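You operate a simulated robot arm through the tools that you are given. There is no shell and no other tool.

The job below is to be done with a simulated robot arm. You get a single attempt, and the scene is never put back.

JOB
Wind the wrap off the small actuator and lift it off the turntable.
Fine: arm in, wind back onto the spool, arm out; the actuator stands on the table. Set down upright: small actuator. Where these are worked on the way, their far stop is far enough and under half their travel is too little: wrap arm.
Where things are to end (x, y in the base frame): small actuator within 60 mm of [770, -290].

The check looks at the end state, three seconds after you hand in, the way a careful person would. Anything else that was tipped, shoved, dropped, spilled or broken makes it a failure.

ROBOT AND FRAMES
A 7-joint arm with a two-finger parallel gripper, fixed in place. Base frame: the origin is at the foot of the arm, x ahead of it, y to its left, z up. Units: mm, rad, N and s.
With the tool pointing down near the work surface it reaches from about 420 to 900 mm from the base axis. Its first joint turns from -2.496 to 2.496 rad. Payload 3 kg.
Tool frame: the origin (TCP) lies between the finger pads and is the grasp point; the fingertips stand 30 mm ahead of it; z points along the fingers, y is the line along which they close. Largest opening 94 mm; finger width 28, thickness 10; the body of the gripper, 50 by 96 mm, starts 55 mm behind the TCP.
Orientation is told as [roll, pitch, yaw] about the base's x, y, z axes, in that order, counted from this pose: with the fingers straight down and closing along the base's y, the tool's x points along the base's -x, its y along +y and its z along -z.

CONTROLS
- The arm moves only by the tool send_rows. Its argument "steps" is a list of rows, each an object of numbers (a shift or turn left out is 0, a gripper value left out holds the last): "tx", "ty", "tz": the shift along the tool's x, y, z in mm; "rx", "ry", "rz": the turn, a rotation vector about the tool's x, y, z in rad; "grip": the finger opening in mm, from 0 to 94. In form: [{"tx": .., "ty": .., "tz": .., "rx": .., "ry": .., "rz": .., "grip": ..}, ...]. A call has 1 to 20 rows; each row is the pose to reach, as a shift and turn from the pose commanded when the call began, along the tool's axes at that moment. Rows are played at 5 a second. More than 50 mm and 0.15 rad between two rows, or a gripper value outside its range, and nothing of the call is played. A pose out of reach is approached as far as the arm can. The call stops where the force on the tool passes 50 N (or 10 N more than at its start, if that is more) or the arm is blocked; 0.2 s more then pass. Each finger travels about 72 mm/s and halts on what it meets, pressing with about 36 N; the grip force reading is that of the motor and also rises with nothing between the fingers. The clock runs only during rows and for 0.2 s after the last one: add rows that repeat a pose to give the fingers time. The reply holds the time, the measured pose of the TCP, the force on the tool along the base axes, the opening and the grip force, in the units named above and with some noise, with the torque about the TCP (base axes, N m) and any sound that the robot's microphone picked up.
- Cameras (640 x 400 px; columns grow to the right, rows downward): "scene" is fixed at [49.9, 501.2, 1486.5]; the picture's right is [-0.36, -0.93, 0.00], its down [-0.53, 0.20, -0.82] and it looks along [0.77, -0.29, -0.57] (base axes); focal length 366 px, centre (320, 200). "wrist" rides on the gripper at [76, 14, -103] in the tool frame; the picture's right is [-0.18, 0.98, 0.00], its down [-0.75, -0.14, -0.64] and it looks along [-0.63, -0.12, 0.77] (tool axes); focal length 243 px, centre (320, 200). There is no depth. A picture from a camera that has moved, and an enlarged one, comes with that camera's place and axes in the base frame and with its lens.
- get_image(camera): a new picture of that camera. No time passes.
- close_up(camera, box): a new picture of the part [left, top, right, bottom] of that camera's present view, enlarged. No time passes.
- job_done(): hands the job in; it is judged then, once.

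Places have to be worked out from the pictures, the camera data and where the tool is seen. Open the gripper and draw the arm clear of the work before you hand the job in, unless the task says otherwise.

The tools are called as name(argument=value, ...) on one line, values as JSON. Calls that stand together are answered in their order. send_rows: Moves the arm, as the interface text tells. Its arguments: {"type":"object","properties":{"steps":{"type":"array"}},"required":["steps"]} The other tools are called the same way: get_image (camera) takes a picture; close_up (camera, box) takes an enlarged picture of a part of a camera's view; job_done () hands the job in.

At the start:

```text
clock: 0.0
position: [574.3, -85.8, 1206.5]
tcp_rot: [0.001, 0.0, -0.001]
force: [0.2, 0.0, -0.1]
ft_torque: [0.01, 0.01, 0.0]
finger_gap: 93.8
grip_force: 0.1
```

scene: 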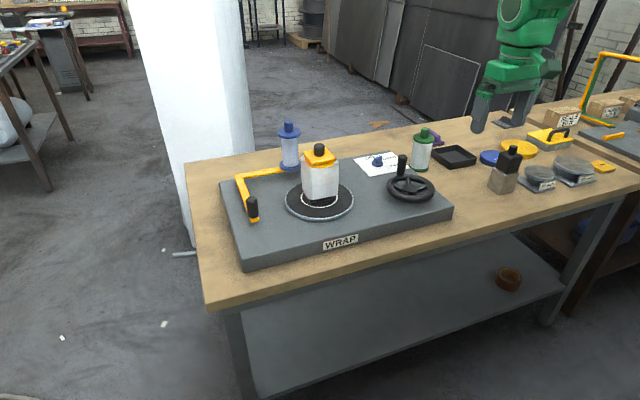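
wrist: 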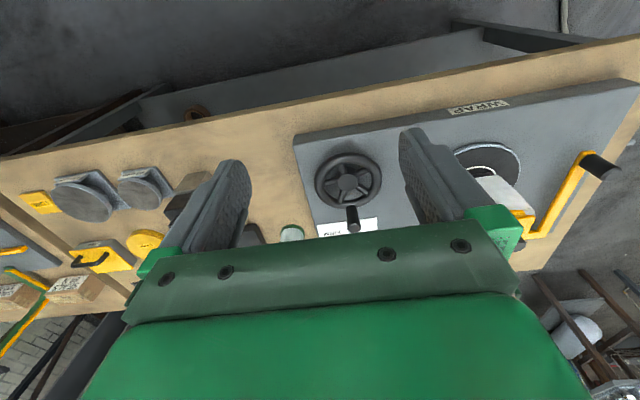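

I start by looking closely at the wrapping machine and the label sheet on it.

close_up(camera="scene", box=[210, 110, 470, 275])

close_up(camera="scene", box=[340, 140, 440, 210])

close_up(camera="scene", box=[430, 90, 640, 220])

close_up(camera="wrist", box=[280, 80, 640, 260])

```text
2.42 times, centred on (340, 192) of scene
camera zoom: at [49.9, 501.2, 1486.5], right [-0.36, -0.93, 0.0], down [-0.53, 0.2, -0.82], along [0.77, -0.29, -0.57], focal length 888 px, centre (272, 218)
```

zoom: 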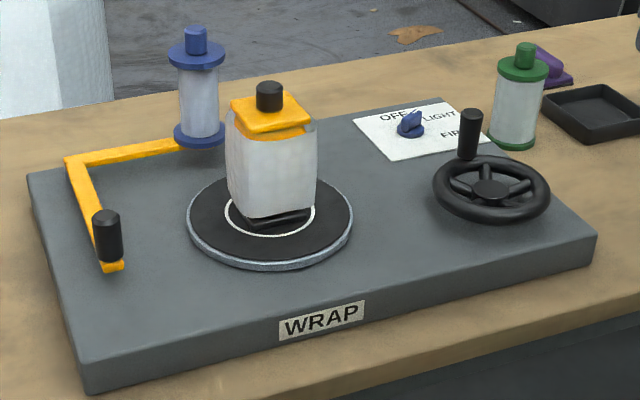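

```text
5.71 times, centred on (390, 175) of scene
camera zoom: at [49.9, 501.2, 1486.5], right [-0.36, -0.93, 0.0], down [-0.53, 0.2, -0.82], along [0.77, -0.29, -0.57], focal length 2093 px, centre (-80, 343)
```

zoom: 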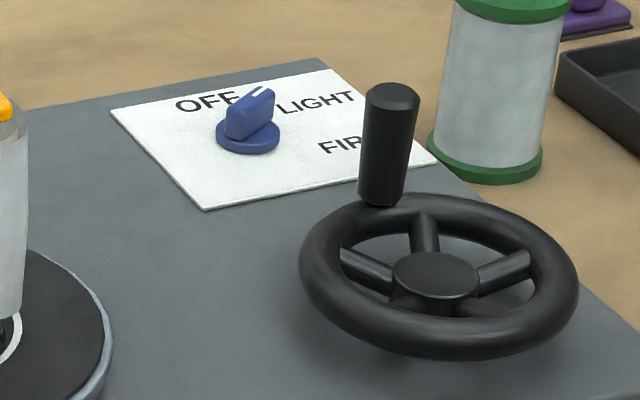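

```text
3.05 times, centred on (535, 155) of scene
camera zoom: at [49.9, 501.2, 1486.5], right [-0.36, -0.93, 0.0], down [-0.53, 0.2, -0.82], along [0.77, -0.29, -0.57], focal length 1116 px, centre (-335, 337)
```

zoom: 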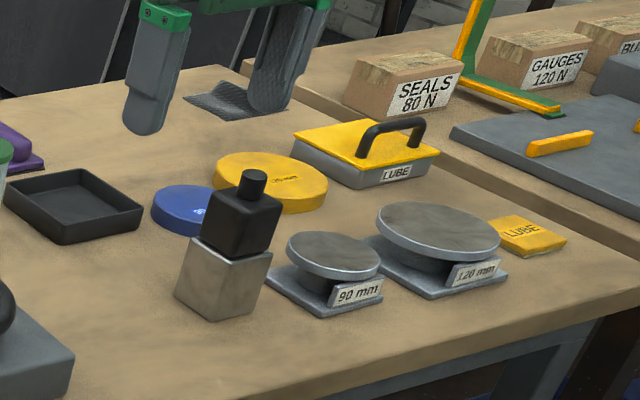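

```text
1.78 times, centred on (460, 170) of wrist
camera zoom: at [498.7, -71.0, 1307.9], right [0.18, 0.98, 0.0], down [0.75, -0.14, 0.64], along [0.63, -0.12, -0.77], focal length 431 px, centre (71, 253)
```

zoom: 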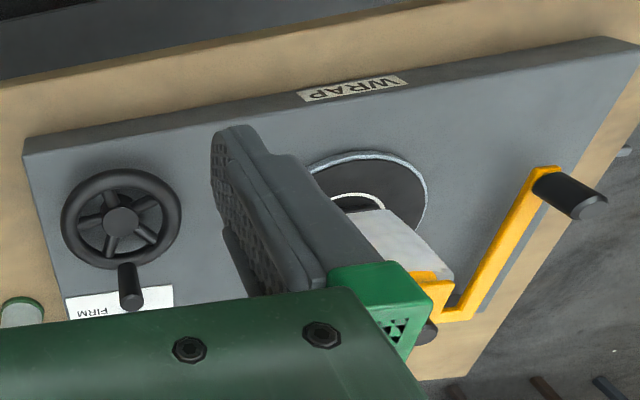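

The wrapped actuator is on the turntable, with the L-shaped arm and its spool at the left and the handwheel at the right. I move the wrist camera left and look down at the machine to triangulate it.

send_rows(steps=[{"ty": 50}, {"ty": 100}, {"ty": 150}, {"ty": 200}, {"ty": 250}, {"ty": 300}, {"ty": 330}, {"ty": 330}, {"ty": 330}])

get_image(camera="wrist")

get_image(camera="scene")

```text
clock: 2.0
position: [574.0, 244.9, 1205.1]
tcp_rot: [0.0, 0.0, 0.0]
force: [0.1, 0.0, -1.0]
ft_torque: [0.03, -0.01, 0.0]
finger_gap: 94.0
grip_force: 0.1
```

```text
taken
camera wrist: at [499.4, 259.0, 1307.1], right [0.18, 0.98, 0.0], down [0.75, -0.14, 0.64], along [0.63, -0.12, -0.77], focal length 243 px, centre (320, 200)
```

wrist: 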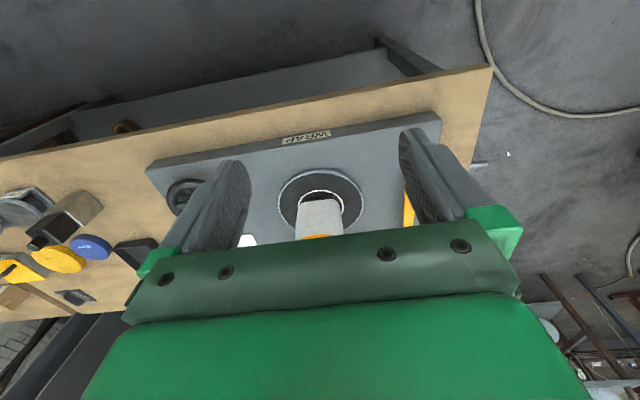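

```text
taken
```

scene: 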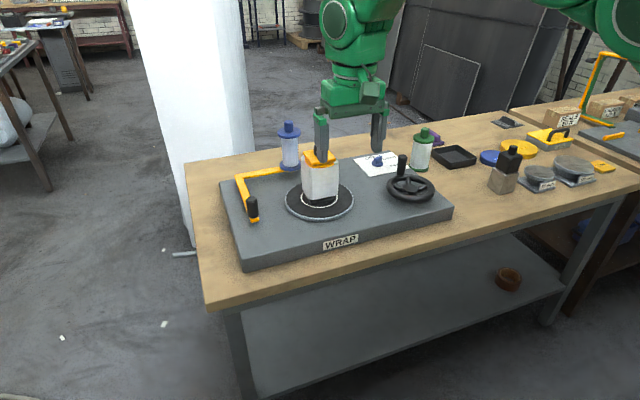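

The gripper hides the machine's far half, so I move forward (tool -x) to bring it into the open upper part of the picture.

send_rows(steps=[{"tx": -50, "ty": -15}, {"tx": -100, "ty": -30}, {"tx": -150, "ty": -50}, {"tx": -200, "ty": -60}, {"tx": -230, "ty": -70}, {"tx": -230, "ty": -70}])

get_image(camera="wrist")

close_up(camera="wrist", box=[160, 0, 480, 200])

```text
refused: row 1 steps farther than a row can; nothing moved
```

```text
taken
camera wrist: at [499.4, 259.0, 1307.1], right [0.18, 0.98, 0.0], down [0.75, -0.14, 0.64], along [0.63, -0.12, -0.77], focal length 243 px, centre (320, 200)
```

wrist: 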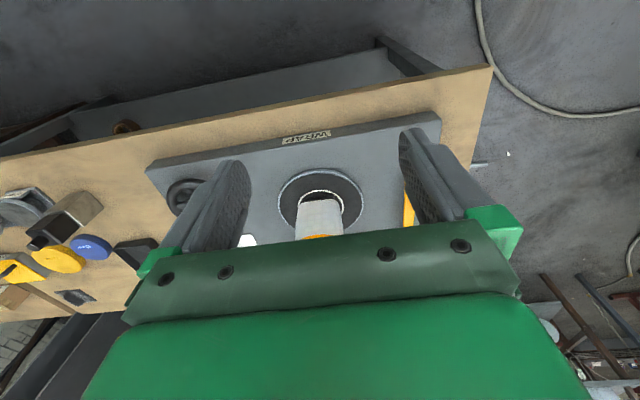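

```text
2.00 times, centred on (320, 100) of wrist
camera zoom: at [499.4, 259.0, 1307.1], right [0.18, 0.98, 0.0], down [0.75, -0.14, 0.64], along [0.63, -0.12, -0.77], focal length 485 px, centre (320, 400)
```

zoom: 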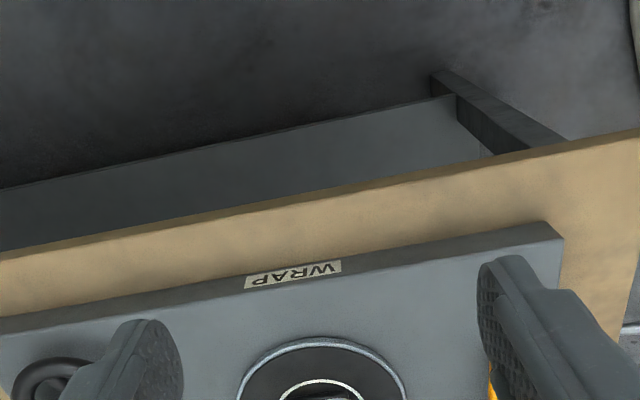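

The step was just over 50 mm, so I resend it smaller.

send_rows(steps=[{"tx": -45, "ty": -15}, {"tx": -90, "ty": -30}, {"tx": -135, "ty": -45}, {"tx": -180, "ty": -60}, {"tx": -220, "ty": -70}, {"tx": -220, "ty": -70}, {"tx": -220, "ty": -70}])

get_image(camera="wrist")

close_up(camera="wrist", box=[160, 0, 480, 200])

```text
clock: 3.6
position: [768.6, 145.4, 1183.2]
tcp_rot: [0.0, 0.003, -0.002]
force: [-0.7, 0.3, -0.3]
ft_torque: [-0.04, -0.05, -0.03]
finger_gap: 94.3
grip_force: 0.1
out of reach, approached as far as the arm can: row 4, 5, 6, 7
```

```text
taken
camera wrist: at [693.0, 160.8, 1285.7], right [0.18, 0.98, 0.0], down [0.75, -0.14, 0.64], along [0.63, -0.12, -0.77], focal length 243 px, centre (320, 200)
```

wrist: 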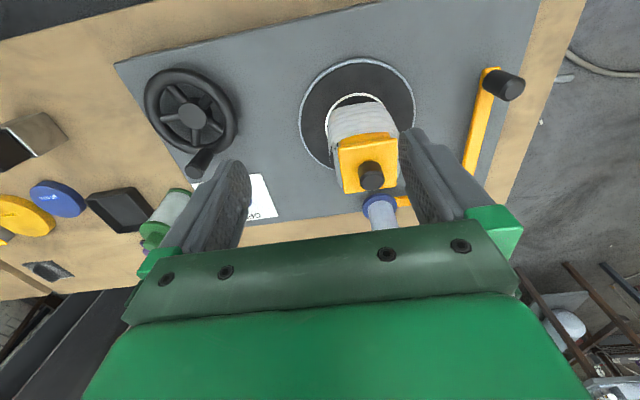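

```text
2.00 times, centred on (320, 100) of wrist
camera zoom: at [693.0, 160.8, 1285.7], right [0.18, 0.98, 0.0], down [0.75, -0.14, 0.64], along [0.63, -0.12, -0.77], focal length 485 px, centre (320, 400)
```

zoom: 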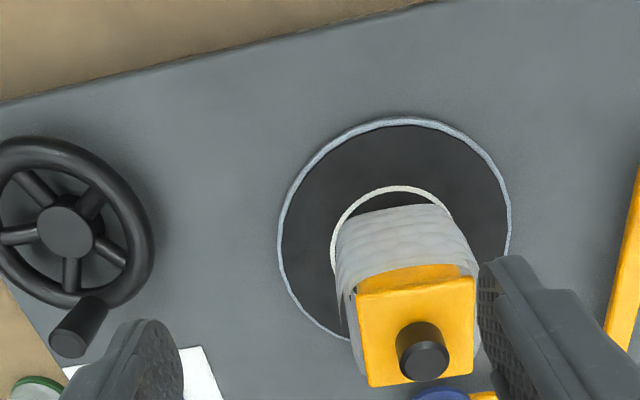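

The turntable looks to be about (852, 194, 892), the wheel hub (797, -62, 909), the arm's handle (833, 388) and the spool (1060, 220). I zoom in on the arm to find its pivot, and on the dial.

close_up(camera="scene", box=[215, 115, 315, 235])

close_up(camera="wrist", box=[340, 40, 560, 240])

close_up(camera="scene", box=[285, 135, 355, 225])

close_up(camera="scene", box=[345, 145, 415, 185])

```text
3.33 times, centred on (265, 175) of scene
camera zoom: at [49.9, 501.2, 1486.5], right [-0.36, -0.93, 0.0], down [-0.53, 0.2, -0.82], along [0.77, -0.29, -0.57], focal length 1221 px, centre (503, 283)
```

zoom: 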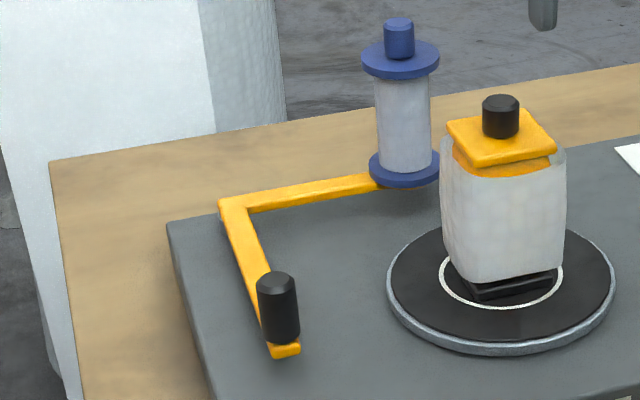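

```text
2.00 times, centred on (450, 140) of wrist
camera zoom: at [693.0, 160.8, 1285.7], right [0.18, 0.98, 0.0], down [0.75, -0.14, 0.64], along [0.63, -0.12, -0.77], focal length 485 px, centre (60, 320)
```

zoom: 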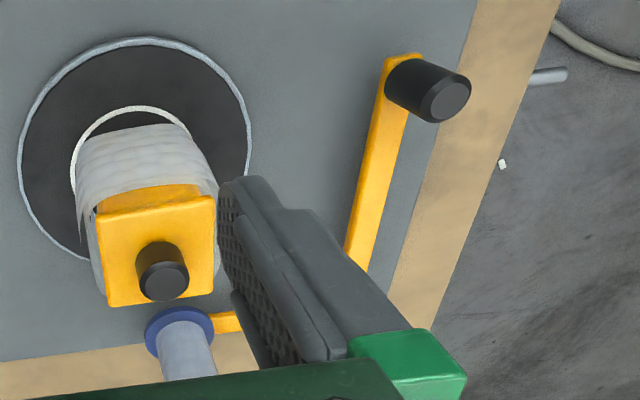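

```text
4.44 times, centred on (320, 180) of scene
camera zoom: at [49.9, 501.2, 1486.5], right [-0.36, -0.93, 0.0], down [-0.53, 0.2, -0.82], along [0.77, -0.29, -0.57], focal length 1628 px, centre (320, 289)
```

zoom: 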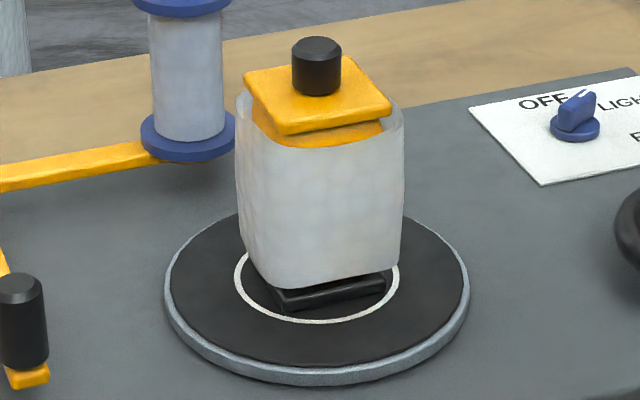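

```text
9.14 times, centred on (380, 165) of scene
camera zoom: at [49.9, 501.2, 1486.5], right [-0.36, -0.93, 0.0], down [-0.53, 0.2, -0.82], along [0.77, -0.29, -0.57], focal length 3349 px, centre (-229, 520)
```

zoom: 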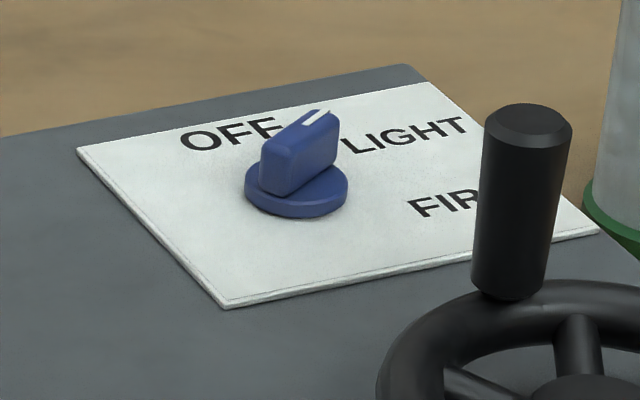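

The dial reads LIGHT and the job does not mention it, so I leave it alone. The arm's pivot is still unclear, so I draw back and tilt the fingers forward to view the spool end.

send_rows(steps=[{"tx": 30, "ry": -0.1}, {"tx": 60, "ty": 20, "ry": -0.2}, {"tx": 90, "ty": 40, "ry": -0.3}, {"tx": 120, "ty": 60, "ry": -0.4}, {"tx": 150, "ty": 80, "ry": -0.5}, {"tx": 150, "ty": 100, "ry": -0.6}, {"tx": 150, "ty": 120, "ry": -0.7}, {"tx": 150, "ty": 120, "ry": -0.7}, {"tx": 150, "ty": 120, "ry": -0.7}])

get_image(camera="wrist")

```text
clock: 5.6
position: [618.3, 265.9, 1183.5]
tcp_rot: [-0.001, -0.702, 0.001]
force: [-0.5, 0.5, 0.2]
ft_torque: [0.0, 0.0, 0.0]
finger_gap: 94.0
grip_force: 0.0
```

```text
taken
camera wrist: at [494.5, 280.3, 1212.5], right [0.14, 0.98, 0.12], down [0.16, -0.14, 0.98], along [0.98, -0.12, -0.18], focal length 243 px, centre (320, 200)
```

wrist: 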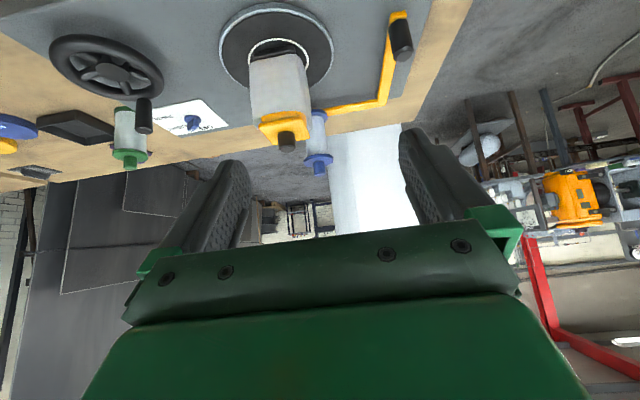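

close_up(camera="wrist", box=[210, 0, 430, 180])

close_up(camera="wrist", box=[300, 60, 420, 180])

```text
2.22 times, centred on (320, 90) of wrist
camera zoom: at [494.5, 280.3, 1212.5], right [0.14, 0.98, 0.12], down [0.16, -0.14, 0.98], along [0.98, -0.12, -0.18], focal length 539 px, centre (320, 444)
```

zoom: 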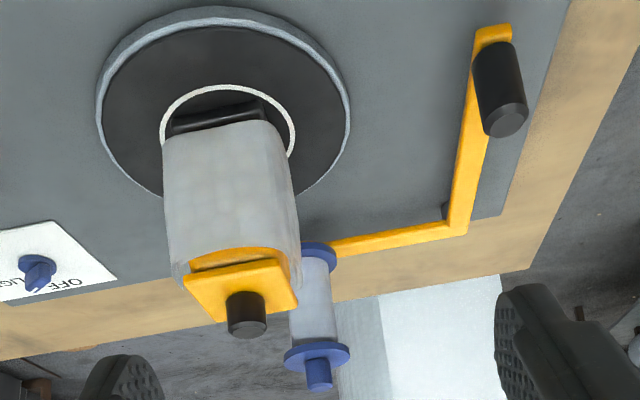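

```text
3.33 times, centred on (360, 120) of wrist
camera zoom: at [494.5, 280.3, 1212.5], right [0.14, 0.98, 0.12], down [0.16, -0.14, 0.98], along [0.98, -0.12, -0.18], focal length 809 px, centre (187, 467)
```

zoom: 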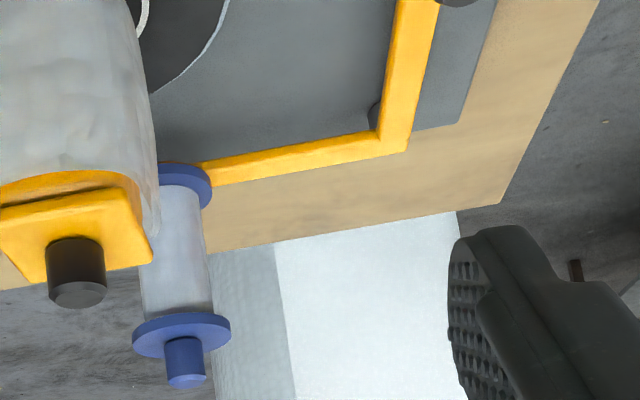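

The zoom shows a dark post under the L's corner at about (1045, 387), so I take that as the pivot. Swinging the spool in then means pushing the handle to +y, just past straight-down reach, so I turn the tool toward azimuth 25° and will tilt it further to reach over.

send_rows(steps=[{"rx": -0.07, "rz": -0.083, "grip": 70}, {"rx": -0.14, "rz": -0.166}, {"rx": -0.21, "rz": -0.25}, {"rx": -0.2815, "rz": -0.333}, {"rx": -0.2815, "rz": -0.333}, {"rx": -0.2815, "rz": -0.333}])

```text
clock: 7.0
position: [618.2, 265.0, 1183.3]
tcp_rot: [0.0, -0.698, 0.436]
force: [0.0, -0.1, -0.5]
ft_torque: [-0.02, 0.01, -0.02]
finger_gap: 70.2
grip_force: 0.1
```

Yaw is set; now I lower to a point about 115 mm short of the handle while tilting further.

send_rows(steps=[{"tx": 8, "ty": 4, "tz": 43, "ry": -0.045}, {"tx": 16, "ty": 8, "tz": 86, "ry": -0.09}, {"tx": 24, "ty": 11, "tz": 129, "ry": -0.135}, {"tx": 32, "ty": 15, "tz": 172, "ry": -0.18}, {"tx": 40, "ty": 19, "tz": 215, "ry": -0.225}, {"tx": 48, "ty": 23, "tz": 257, "ry": -0.27}, {"tx": 48, "ty": 23, "tz": 257, "ry": -0.27}, {"tx": 48, "ty": 23, "tz": 257, "ry": -0.27}])

get_image(camera="wrist")

get_image(camera="scene")

```text
clock: 8.8
position: [725.3, 340.6, 953.6]
tcp_rot: [0.002, -0.972, 0.435]
force: [-0.3, 0.8, -0.3]
ft_torque: [0.01, 0.02, 0.0]
finger_gap: 70.2
grip_force: 0.1
```

```text
taken
camera wrist: at [604.2, 300.7, 948.8], right [-0.32, 0.93, 0.15], down [-0.03, -0.17, 0.98], along [0.95, 0.31, 0.09], focal length 243 px, centre (320, 200)
```

wrist: 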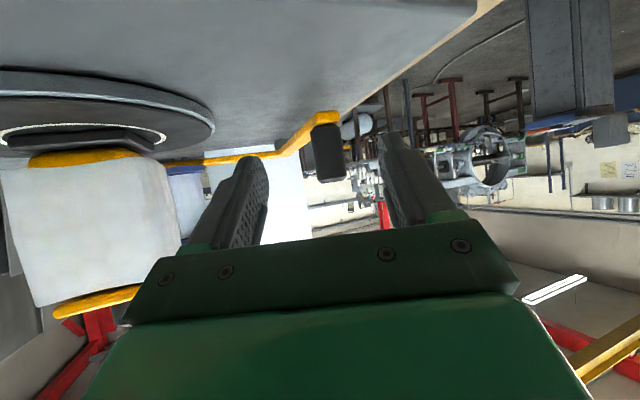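

```text
taken
```

scene: 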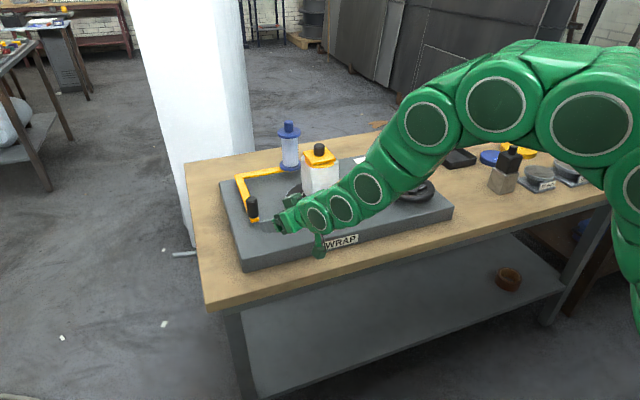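

The handle is centred between the fingers, at about (833, 389) and z 895–951. I move forward 118 mm and slightly down to straddle it, then narrow the fingers loosely.

send_rows(steps=[{"tx": -15, "tz": 26}, {"tx": -30, "tz": 52}, {"tx": -45, "tz": 78}, {"tx": -59, "tz": 103}, {"tx": -59, "tz": 103}, {"tx": -59, "tz": 103, "grip": 42}, {"tx": -59, "tz": 103, "grip": 42}, {"tx": -59, "tz": 103, "grip": 42}])

get_image(camera="wrist")

close_up(camera="scene", box=[210, 150, 350, 260])

```text
clock: 10.6
position: [832.9, 390.6, 946.7]
tcp_rot: [0.001, -0.97, 0.434]
force: [0.4, 0.1, 0.2]
ft_torque: [-0.02, 0.0, 0.01]
finger_gap: 42.1
grip_force: 0.1
```

```text
taken
camera wrist: at [711.4, 351.0, 941.0], right [-0.32, 0.93, 0.15], down [-0.03, -0.17, 0.98], along [0.95, 0.31, 0.09], focal length 243 px, centre (320, 200)
```

wrist: 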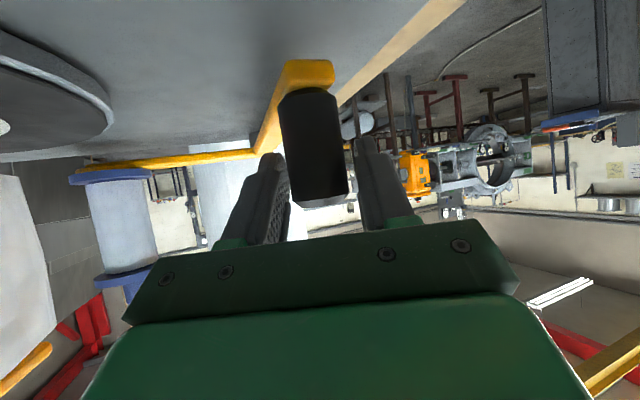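

```text
3.64 times, centred on (280, 205) of scene
camera zoom: at [49.9, 501.2, 1486.5], right [-0.36, -0.93, 0.0], down [-0.53, 0.2, -0.82], along [0.77, -0.29, -0.57], focal length 1332 px, centre (466, 182)
```

zoom: 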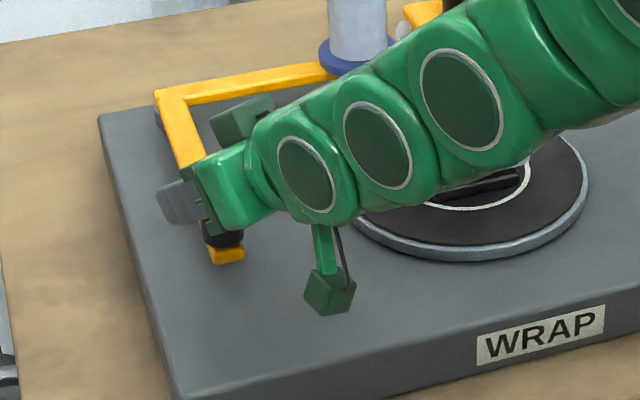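

The handle is caged. I try a gentle push toward +y and watch the force and the spool.

send_rows(steps=[{"tx": -2.4, "ty": 9.1, "tz": 3.5}, {"tx": -3.6, "ty": 13.6, "tz": 5.2}, {"tx": -4.8, "ty": 18.1, "tz": 6.9}, {"tx": -6.0, "ty": 22.7, "tz": 8.7}, {"tx": -7.1, "ty": 27.2, "tz": 10.4}])

get_image(camera="wrist")

get_image(camera="scene")

```text
clock: 11.8
position: [833.9, 421.5, 947.2]
tcp_rot: [-0.001, -0.973, 0.435]
force: [0.0, -1.3, 0.4]
ft_torque: [-0.05, -0.03, -0.01]
finger_gap: 42.2
grip_force: 0.2
```

```text
taken
camera wrist: at [711.5, 381.3, 941.3], right [-0.32, 0.93, 0.15], down [-0.04, -0.17, 0.98], along [0.95, 0.31, 0.09], focal length 243 px, centre (320, 200)
```

wrist: 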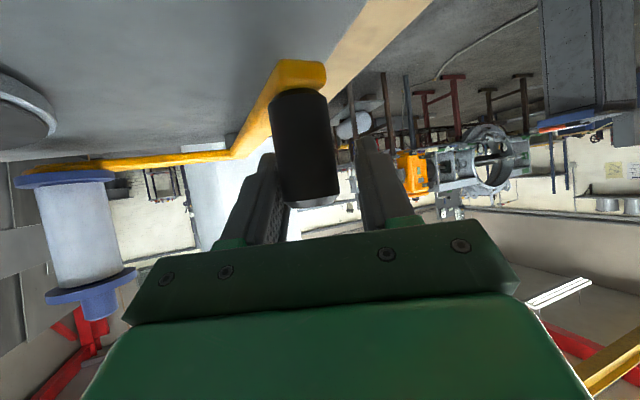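

```text
taken
```

scene: 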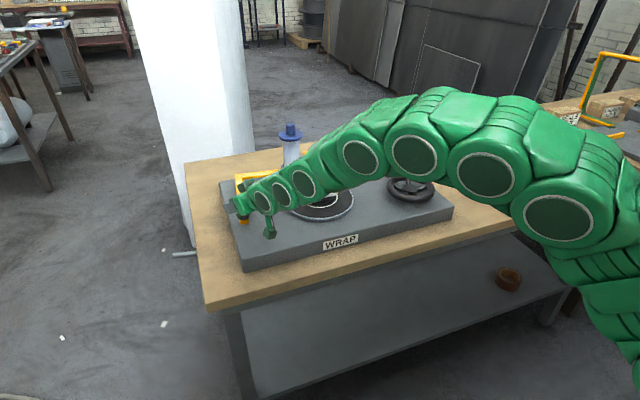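

The arm follows with almost no force and the spool turns about the corner, so the pivot is confirmed. I continue along the arc to about 30°.

send_rows(steps=[{"tx": -3.8, "ty": 11.2, "tz": 5.6}, {"tx": -7.7, "ty": 22.4, "tz": 11.2}, {"tx": -13, "ty": 32.5, "tz": 19}, {"tx": -18.5, "ty": 42.6, "tz": 27}, {"tx": -24.6, "ty": 51.4, "tz": 36}, {"tx": -30.8, "ty": 60.2, "tz": 44.9}, {"tx": -30.8, "ty": 60.2, "tz": 44.9}])

get_image(camera="wrist")

get_image(camera="scene")

```text
clock: 13.4
position: [856.6, 497.1, 946.2]
tcp_rot: [0.0, -0.968, 0.432]
force: [4.3, -18.4, -2.9]
ft_torque: [-0.07, 0.16, 0.22]
finger_gap: 52.7
grip_force: 9.5
```

```text
taken
camera wrist: at [736.2, 457.1, 940.8], right [-0.32, 0.94, 0.15], down [-0.03, -0.17, 0.98], along [0.95, 0.31, 0.09], focal length 243 px, centre (320, 200)
```

wrist: 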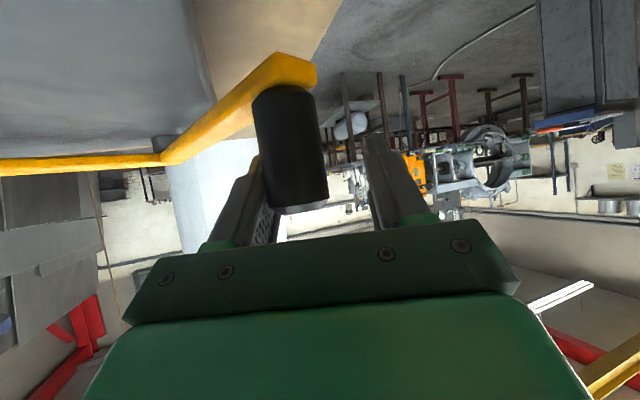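

```text
taken
```

scene: 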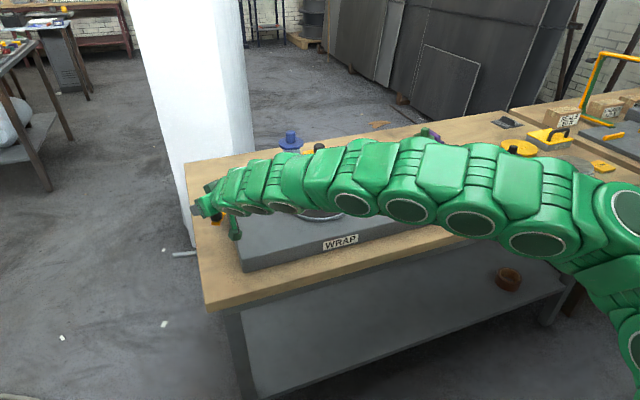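

The force rose to 18 N and the finger is being pushed back, with the arm at about 28°, so this may be the stop. I push a little more to confirm.

send_rows(steps=[{"tx": -2, "ty": 4, "tz": 3}, {"tx": -4, "ty": 8, "tz": 6}, {"tx": -5, "ty": 12, "tz": 8}, {"tx": -5, "ty": 12, "tz": 8}])

get_image(camera="wrist")

```text
clock: 14.2
position: [865.4, 504.6, 946.6]
tcp_rot: [-0.004, -0.967, 0.425]
force: [15.6, -27.4, 0.6]
ft_torque: [-0.13, 0.46, 0.88]
finger_gap: 59.8
grip_force: 15.8
stopped in row 4: the force on the tool passed its limit at 54 N (the readings are from after the stop); the commanded pose is now the measured one
```

```text
taken
camera wrist: at [743.8, 465.6, 941.2], right [-0.31, 0.94, 0.15], down [-0.04, -0.17, 0.98], along [0.95, 0.3, 0.09], focal length 243 px, centre (320, 200)
```

wrist: 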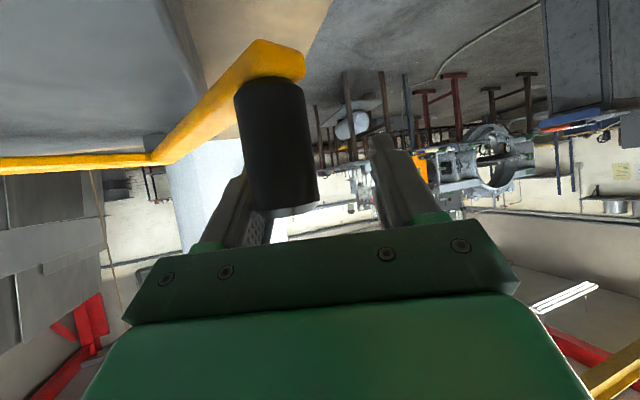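

The handle is firmly against its far stop. I open wide, re-centre so nothing drags, and back out horizontally.

send_rows(steps=[{"ty": -4, "grip": 94}, {"ty": -9, "grip": 94}, {"ty": -14, "grip": 94}, {"ty": -14, "grip": 94}, {"tx": 22, "ty": -14, "tz": -33}, {"tx": 45, "ty": -14, "tz": -66}, {"tx": 68, "ty": -14, "tz": -99}, {"tx": 90, "ty": -14, "tz": -132}, {"tx": 90, "ty": -14, "tz": -132}])

get_image(camera="wrist")

```text
clock: 16.2
position: [723.2, 429.5, 948.6]
tcp_rot: [0.002, -0.971, 0.43]
force: [1.1, 0.3, -0.1]
ft_torque: [0.02, 0.0, -0.02]
finger_gap: 93.9
grip_force: 0.1
```

```text
taken
camera wrist: at [601.3, 390.7, 941.6], right [-0.32, 0.94, 0.15], down [-0.03, -0.17, 0.98], along [0.95, 0.31, 0.09], focal length 243 px, centre (320, 200)
```

wrist: 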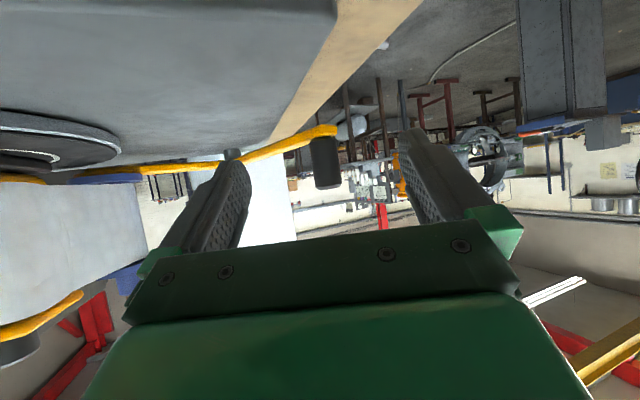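

The arm stays at its in stop. I rise and draw back, bringing the tool nearly vertical on the way to the handwheel.

send_rows(steps=[{"tx": -10.75, "ty": -21.5, "tz": -37.7, "ry": 0.12}, {"tx": -21.5, "ty": -43, "tz": -75.4, "ry": 0.24}, {"tx": -32.2, "ty": -64.5, "tz": -113.2, "ry": 0.36}, {"tx": -43, "ty": -86, "tz": -151, "ry": 0.48}, {"tx": -53.8, "ty": -107.5, "tz": -188.7, "ry": 0.6}, {"tx": -64.5, "ty": -129, "tz": -226.4, "ry": 0.72}, {"tx": -64.5, "ty": -129, "tz": -226.4, "ry": 0.72}])

get_image(camera="scene")

```text
clock: 17.8
position: [640.1, 249.4, 1128.5]
tcp_rot: [0.0, -0.249, 0.432]
force: [0.1, 0.1, 0.5]
ft_torque: [0.0, 0.01, 0.0]
finger_gap: 93.7
grip_force: 0.0
```

```text
taken
```

scene: 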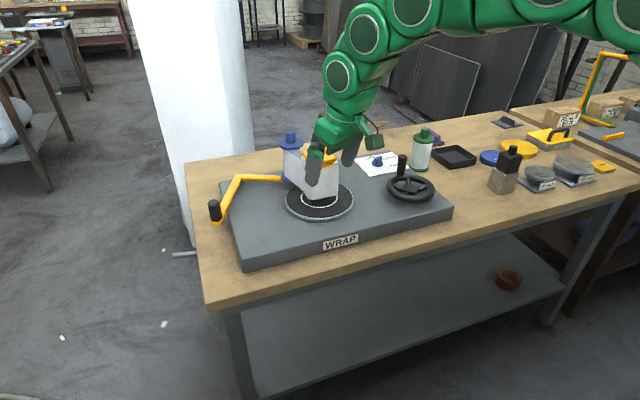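

close_up(camera="scene", box=[200, 120, 360, 230])

```text
3.64 times, centred on (280, 175) of scene
camera zoom: at [49.9, 501.2, 1486.5], right [-0.36, -0.93, 0.0], down [-0.53, 0.2, -0.82], along [0.77, -0.29, -0.57], focal length 1332 px, centre (466, 291)
```

zoom: 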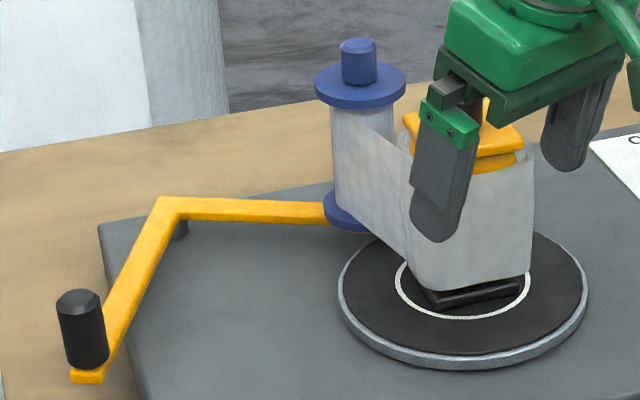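

A film web now runs from the actuator's left (+y) side to the spool, so the turntable should turn clockwise from above to unwind. I move over to the handwheel and square the tool.

send_rows(steps=[{"tx": -1, "ty": -44, "tz": 2.6, "rx": 0.0133, "rz": 0.0523}, {"tx": -2, "ty": -88, "tz": 5.2, "rx": 0.0266, "rz": 0.1046}, {"tx": -3.2, "ty": -132, "tz": 7.8, "rx": 0.04, "rz": 0.157}, {"tx": -4.3, "ty": -176, "tz": 10.4, "rx": 0.0533, "rz": 0.2093}, {"tx": -5.4, "ty": -220, "tz": 13, "rx": 0.0666, "rz": 0.2616}, {"tx": -6.4, "ty": -264, "tz": 15.5, "rx": 0.08, "rz": 0.314}, {"tx": -7.5, "ty": -308, "tz": 18, "rx": 0.0932, "rz": 0.3663}, {"tx": -8.6, "ty": -353, "tz": 20.7, "rx": 0.1065, "rz": 0.4186}, {"tx": -8.6, "ty": -353, "tz": 20.7, "rx": 0.1065, "rz": 0.4186}])

get_image(camera="wrist")

close_up(camera="scene", box=[200, 120, 440, 240])

```text
clock: 19.8
position: [800.5, -65.5, 1110.1]
tcp_rot: [0.001, -0.251, -0.002]
force: [0.0, 0.6, 0.1]
ft_torque: [0.0, 0.01, -0.02]
finger_gap: 94.1
grip_force: 0.1
```

```text
taken
camera wrist: at [701.8, -50.3, 1190.3], right [0.18, 0.98, 0.05], down [0.57, -0.14, 0.81], along [0.8, -0.12, -0.59], focal length 243 px, centre (320, 200)
```

wrist: 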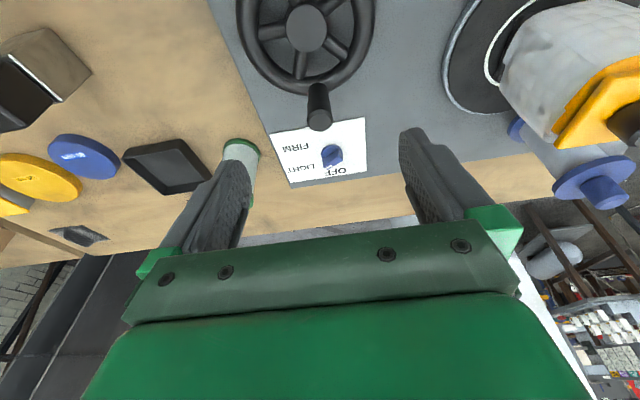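

```text
2.67 times, centred on (320, 180) of scene
camera zoom: at [49.9, 501.2, 1486.5], right [-0.36, -0.93, 0.0], down [-0.53, 0.2, -0.82], along [0.77, -0.29, -0.57], focal length 977 px, centre (320, 253)
```

zoom: 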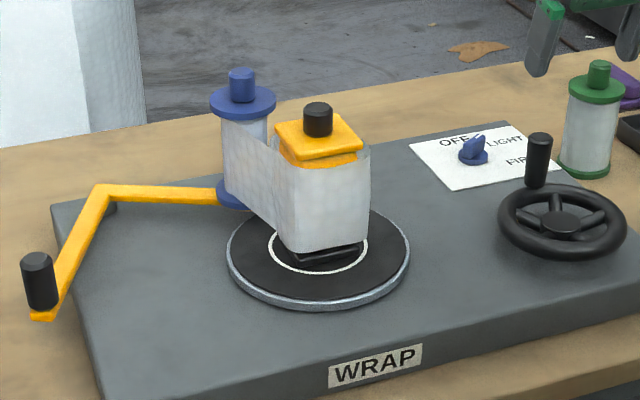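

Hub is at (795.5, -66) and the crank handle at (856, -68), top about 978, crank radius about 60. I come over the handle, lower around it, then close on it.

send_rows(steps=[{"tx": -18, "ty": -1.2, "tz": 41, "grip": 80}, {"tx": -36.4, "ty": -2.5, "tz": 81.6}, {"tx": -36.4, "ty": -2.5, "tz": 81.6}, {"tx": -26, "ty": -2.5, "tz": 121}, {"tx": -16, "ty": -2.5, "tz": 161}, {"tx": -16, "ty": -2.5, "tz": 161}, {"tx": -16, "ty": -2.5, "tz": 161}])

get_image(camera="wrist")

close_up(camera="scene", box=[340, 100, 480, 220])

```text
clock: 21.4
position: [855.2, -68.2, 959.0]
tcp_rot: [0.002, -0.25, -0.001]
force: [-0.3, -0.5, -0.3]
ft_torque: [0.0, -0.03, 0.01]
finger_gap: 80.1
grip_force: 0.1
```

```text
taken
camera wrist: at [755.8, -52.7, 1038.7], right [0.18, 0.98, 0.05], down [0.57, -0.14, 0.81], along [0.8, -0.12, -0.59], focal length 243 px, centre (320, 200)
```

wrist: 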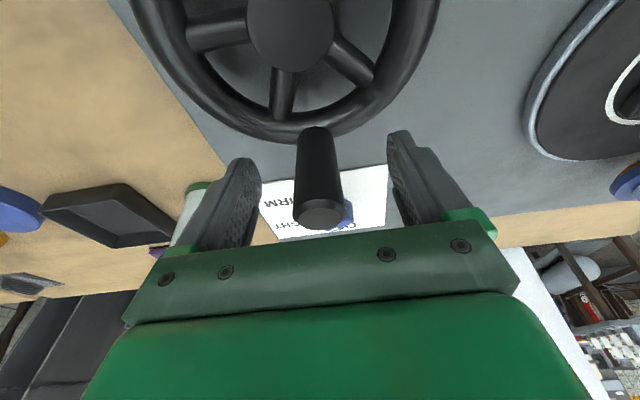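

```text
3.33 times, centred on (410, 160) of scene
camera zoom: at [49.9, 501.2, 1486.5], right [-0.36, -0.93, 0.0], down [-0.53, 0.2, -0.82], along [0.77, -0.29, -0.57], focal length 1221 px, centre (20, 333)
```

zoom: 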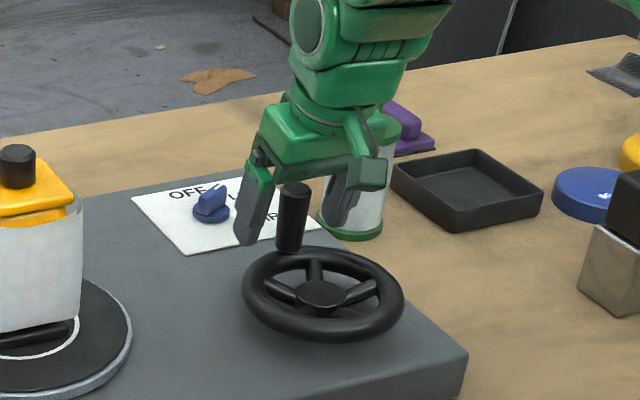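

The handle stands midway between the fingers. I close on it.

send_rows(steps=[{"grip": 60}, {"grip": 40}, {"grip": 20}, {"grip": 20}, {"grip": 20}, {"grip": 20}])

```text
clock: 22.8
position: [854.0, -68.2, 958.7]
tcp_rot: [0.0, -0.252, -0.003]
force: [-1.8, -0.4, -0.3]
ft_torque: [-0.03, 0.15, -0.02]
finger_gap: 31.0
grip_force: 44.8
```

I try a first 45° clockwise (crank handle moving toward -y) and then look at the turntable and film.

send_rows(steps=[{"tx": 0.7, "ty": -7.9, "tz": -0.2}, {"tx": 2.5, "ty": -15.6, "tz": -0.65}, {"tx": 5.2, "ty": -23, "tz": -1.3}, {"tx": 8.8, "ty": -30, "tz": -2.3}, {"tx": 13.3, "ty": -36.4, "tz": -3.4}, {"tx": 18.5, "ty": -42.2, "tz": -4.7}, {"tx": 18.5, "ty": -42.2, "tz": -4.7}])

close_up(camera="scene", box=[200, 110, 440, 240])

```text
clock: 24.5
position: [836.7, -112.3, 959.1]
tcp_rot: [-0.001, -0.253, -0.005]
force: [5.1, -5.0, -6.7]
ft_torque: [-0.1, -0.03, -0.01]
finger_gap: 31.1
grip_force: 45.3
stopped in row 7: the force on the tool passed its limit at 51 N (the readings are from after the stop); the commanded pose is now the measured one
```

```text
2.67 times, centred on (320, 175) of scene
camera zoom: at [49.9, 501.2, 1486.5], right [-0.36, -0.93, 0.0], down [-0.53, 0.2, -0.82], along [0.77, -0.29, -0.57], focal length 977 px, centre (320, 267)
```

zoom: 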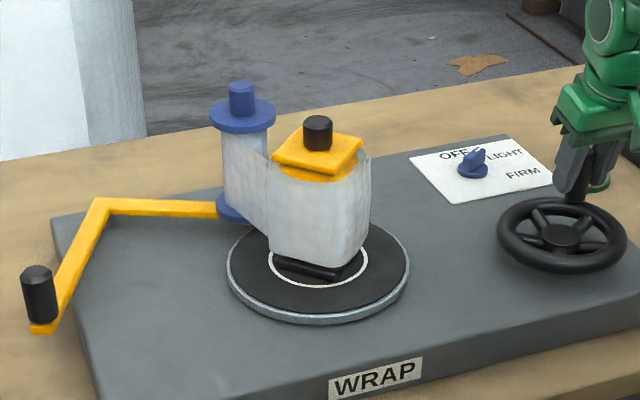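

The turntable turned with the wheel, and the web still runs cleanly to the spool. The 51 N peak suggests a slight radius mismatch, so I refine the hub to about (794, -69.5) and continue to -90°.

send_rows(steps=[{"tx": 5.8, "ty": -5.2, "tz": -1.5}, {"tx": 12.1, "ty": -9.6, "tz": -3.1}, {"tx": 19.0, "ty": -13.1, "tz": -4.9}, {"tx": 26.3, "ty": -15.7, "tz": -6.7}, {"tx": 33.8, "ty": -17.2, "tz": -8.7}, {"tx": 41.4, "ty": -17.7, "tz": -10.6}])

close_up(camera="scene", box=[200, 110, 440, 240])

```text
clock: 25.9
position: [794.0, -128.5, 959.2]
tcp_rot: [-0.001, -0.252, -0.004]
force: [0.2, -12.7, 0.9]
ft_torque: [0.23, 0.21, -0.09]
finger_gap: 31.2
grip_force: 45.1
```

```text
2.67 times, centred on (320, 175) of scene
camera zoom: at [49.9, 501.2, 1486.5], right [-0.36, -0.93, 0.0], down [-0.53, 0.2, -0.82], along [0.77, -0.29, -0.57], focal length 977 px, centre (320, 267)
```

zoom: 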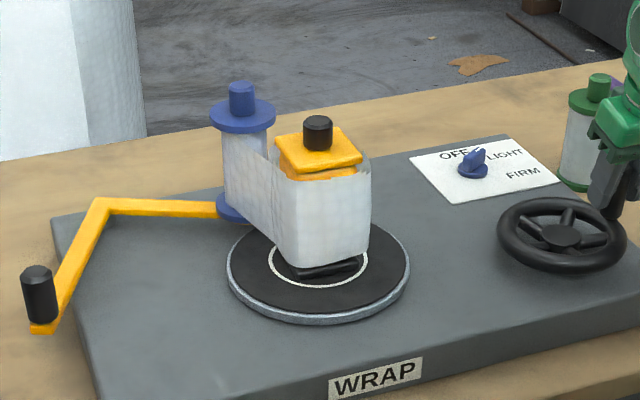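

The fit now suggests hub (793, -68.3) and radius 61.7. I turn a further 27° and look, to settle which way the actuator turns.

send_rows(steps=[{"tx": 10.2, "ty": 0.8, "tz": -2.6}, {"tx": 19.4, "ty": 3, "tz": -5}, {"tx": 28, "ty": 6.7, "tz": -7.2}])

close_up(camera="scene", box=[260, 130, 360, 220])

```text
clock: 26.7
position: [765.8, -121.2, 958.2]
tcp_rot: [0.001, -0.252, -0.003]
force: [0.7, 2.7, -7.2]
ft_torque: [-0.16, 0.29, 0.03]
finger_gap: 31.1
grip_force: 44.9
```

```text
4.44 times, centred on (310, 175) of scene
camera zoom: at [49.9, 501.2, 1486.5], right [-0.36, -0.93, 0.0], down [-0.53, 0.2, -0.82], along [0.77, -0.29, -0.57], focal length 1628 px, centre (364, 311)
```

zoom: 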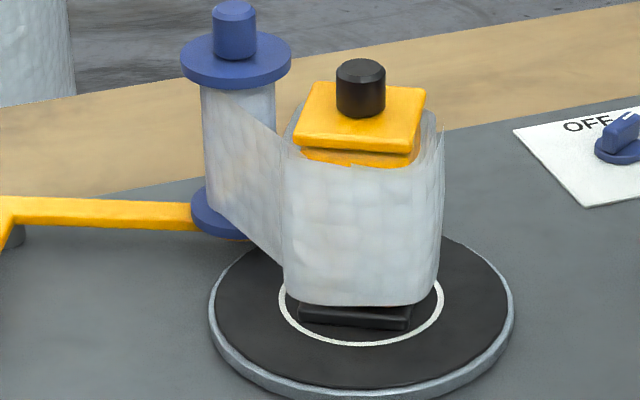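

The actuator turns 1:1 with the wheel, clockwise, which pays film off toward the spool. I continue clockwise through another 150°.

send_rows(steps=[{"tx": 15.1, "ty": 11.4, "tz": -3.9}, {"tx": 24.6, "ty": 24.1, "tz": -6.3}, {"tx": 30.6, "ty": 39, "tz": -7.9}, {"tx": 32.6, "ty": 55, "tz": -8.4}, {"tx": 30.6, "ty": 71, "tz": -7.9}, {"tx": 24.6, "ty": 85.8, "tz": -6.3}, {"tx": 15.1, "ty": 98.6, "tz": -3.9}, {"tx": 2.7, "ty": 108.4, "tz": -0.7}, {"tx": -11.6, "ty": 114.6, "tz": 3}, {"tx": -27.1, "ty": 116.7, "tz": 7}])

close_up(camera="scene", box=[200, 110, 440, 240])

```text
clock: 27.4
position: [738.0, -89.7, 959.6]
tcp_rot: [0.0, -0.257, -0.005]
force: [10.8, 4.5, -16.4]
ft_torque: [0.14, 0.44, 0.0]
finger_gap: 30.9
grip_force: 45.0
stopped in row 3: the force on the tool passed its limit at 54 N (the readings are from after the stop); the commanded pose is now the measured one
```

```text
2.67 times, centred on (320, 175) of scene
camera zoom: at [49.9, 501.2, 1486.5], right [-0.36, -0.93, 0.0], down [-0.53, 0.2, -0.82], along [0.77, -0.29, -0.57], focal length 977 px, centre (320, 267)
```

zoom: 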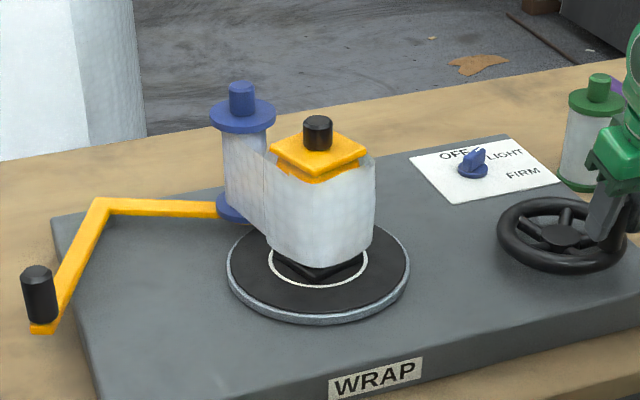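

Fitting all the points gives hub (794, -68.5) and radius 60, so my commanded circle was too wide. I continue clockwise at 9° per row on the corrected circle.

send_rows(steps=[{"tx": 2.6, "ty": 9.0, "tz": -0.7}, {"tx": 3.7, "ty": 18.4, "tz": -1}, {"tx": 3.4, "ty": 27.8, "tz": -0.9}, {"tx": 1.7, "ty": 37, "tz": -0.4}, {"tx": -1.4, "ty": 45.9, "tz": 0.4}, {"tx": -5.8, "ty": 54.1, "tz": 1.5}, {"tx": -11.3, "ty": 61.6, "tz": 3}, {"tx": -18, "ty": 68, "tz": 4.7}, {"tx": -25.5, "ty": 73.3, "tz": 6.7}, {"tx": -33.8, "ty": 77.3, "tz": 8.8}, {"tx": -42.5, "ty": 80, "tz": 11.1}, {"tx": -51.6, "ty": 81.1, "tz": 13.4}, {"tx": -60.7, "ty": 80.8, "tz": 15.8}, {"tx": -69.6, "ty": 79.1, "tz": 18.1}, {"tx": -78.2, "ty": 75.9, "tz": 20.4}, {"tx": -86.1, "ty": 71.4, "tz": 22.4}, {"tx": -93.4, "ty": 65.6, "tz": 24.3}, {"tx": -99.6, "ty": 58.7, "tz": 26}, {"tx": -104.7, "ty": 50.9, "tz": 27.3}, {"tx": -108.6, "ty": 42.4, "tz": 28.3}])

close_up(camera="scene", box=[200, 110, 440, 240])

```text
clock: 31.6
position: [850.8, -46.5, 960.8]
tcp_rot: [0.002, -0.261, -0.002]
force: [11.5, 4.8, -11.4]
ft_torque: [0.06, -0.44, 0.0]
finger_gap: 29.4
grip_force: 44.8
stopped in row 20: the force on the tool passed its limit at 52 N (the readings are from after the stop); the commanded pose is now the measured one
```

```text
2.67 times, centred on (320, 175) of scene
camera zoom: at [49.9, 501.2, 1486.5], right [-0.36, -0.93, 0.0], down [-0.53, 0.2, -0.82], along [0.77, -0.29, -0.57], focal length 977 px, centre (320, 267)
```

zoom: 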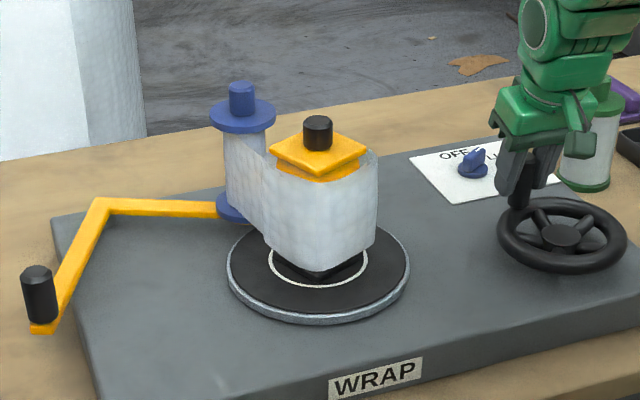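

Nearly a full turn is done. I compare wrap and spool thickness with the earlier views to see whether film is leaving the actuator.

close_up(camera="scene", box=[260, 130, 360, 220])

```text
4.44 times, centred on (310, 175) of scene
camera zoom: at [49.9, 501.2, 1486.5], right [-0.36, -0.93, 0.0], down [-0.53, 0.2, -0.82], along [0.77, -0.29, -0.57], focal length 1628 px, centre (364, 311)
```

zoom: 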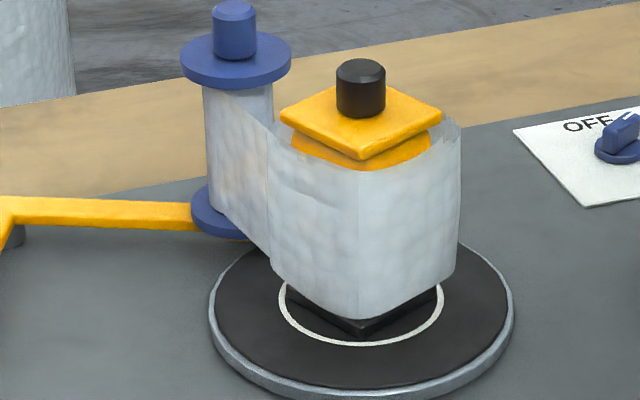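

The spool got thinner (76 → 70 px) and the wrap wider, so clockwise winds film onto the actuator and I must turn counter-clockwise. First I check the grip on the crank.

get_image(camera="wrist")

close_up(camera="scene", box=[370, 110, 450, 220])

```text
taken
camera wrist: at [751.7, -30.0, 1038.9], right [0.18, 0.98, 0.05], down [0.56, -0.14, 0.82], along [0.81, -0.12, -0.58], focal length 243 px, centre (320, 200)
```

wrist: 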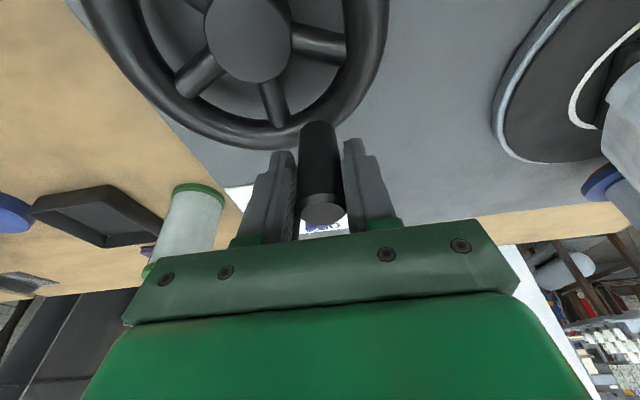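

```text
3.64 times, centred on (410, 165) of scene
camera zoom: at [49.9, 501.2, 1486.5], right [-0.36, -0.93, 0.0], down [-0.53, 0.2, -0.82], along [0.77, -0.29, -0.57], focal length 1332 px, centre (-7, 327)
```

zoom: 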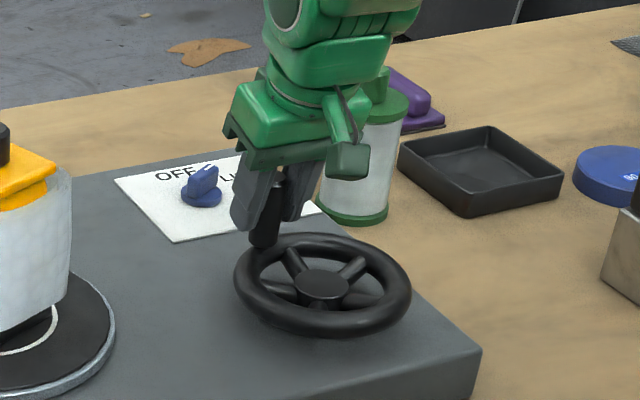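

The handle slipped a few mm toward the finger edges, so I open, re-centre on it at about (848.5, -44) and grip again.

send_rows(steps=[{"grip": 45}, {"tx": 2.7, "ty": 2.5, "tz": 1.3, "grip": 45}, {"tx": 2.7, "ty": 2.5, "tz": 1.3, "grip": 45}, {"tx": 2.7, "ty": 2.5, "tz": 1.3, "grip": 20}, {"tx": 2.7, "ty": 2.5, "tz": 1.3, "grip": 20}, {"tx": 2.7, "ty": 2.5, "tz": 1.3, "grip": 20}])

```text
clock: 33.0
position: [848.9, -44.5, 958.6]
tcp_rot: [-0.002, -0.264, -0.004]
force: [-6.7, -5.9, 2.3]
ft_torque: [0.08, -0.02, 0.01]
finger_gap: 31.8
grip_force: 45.4
```

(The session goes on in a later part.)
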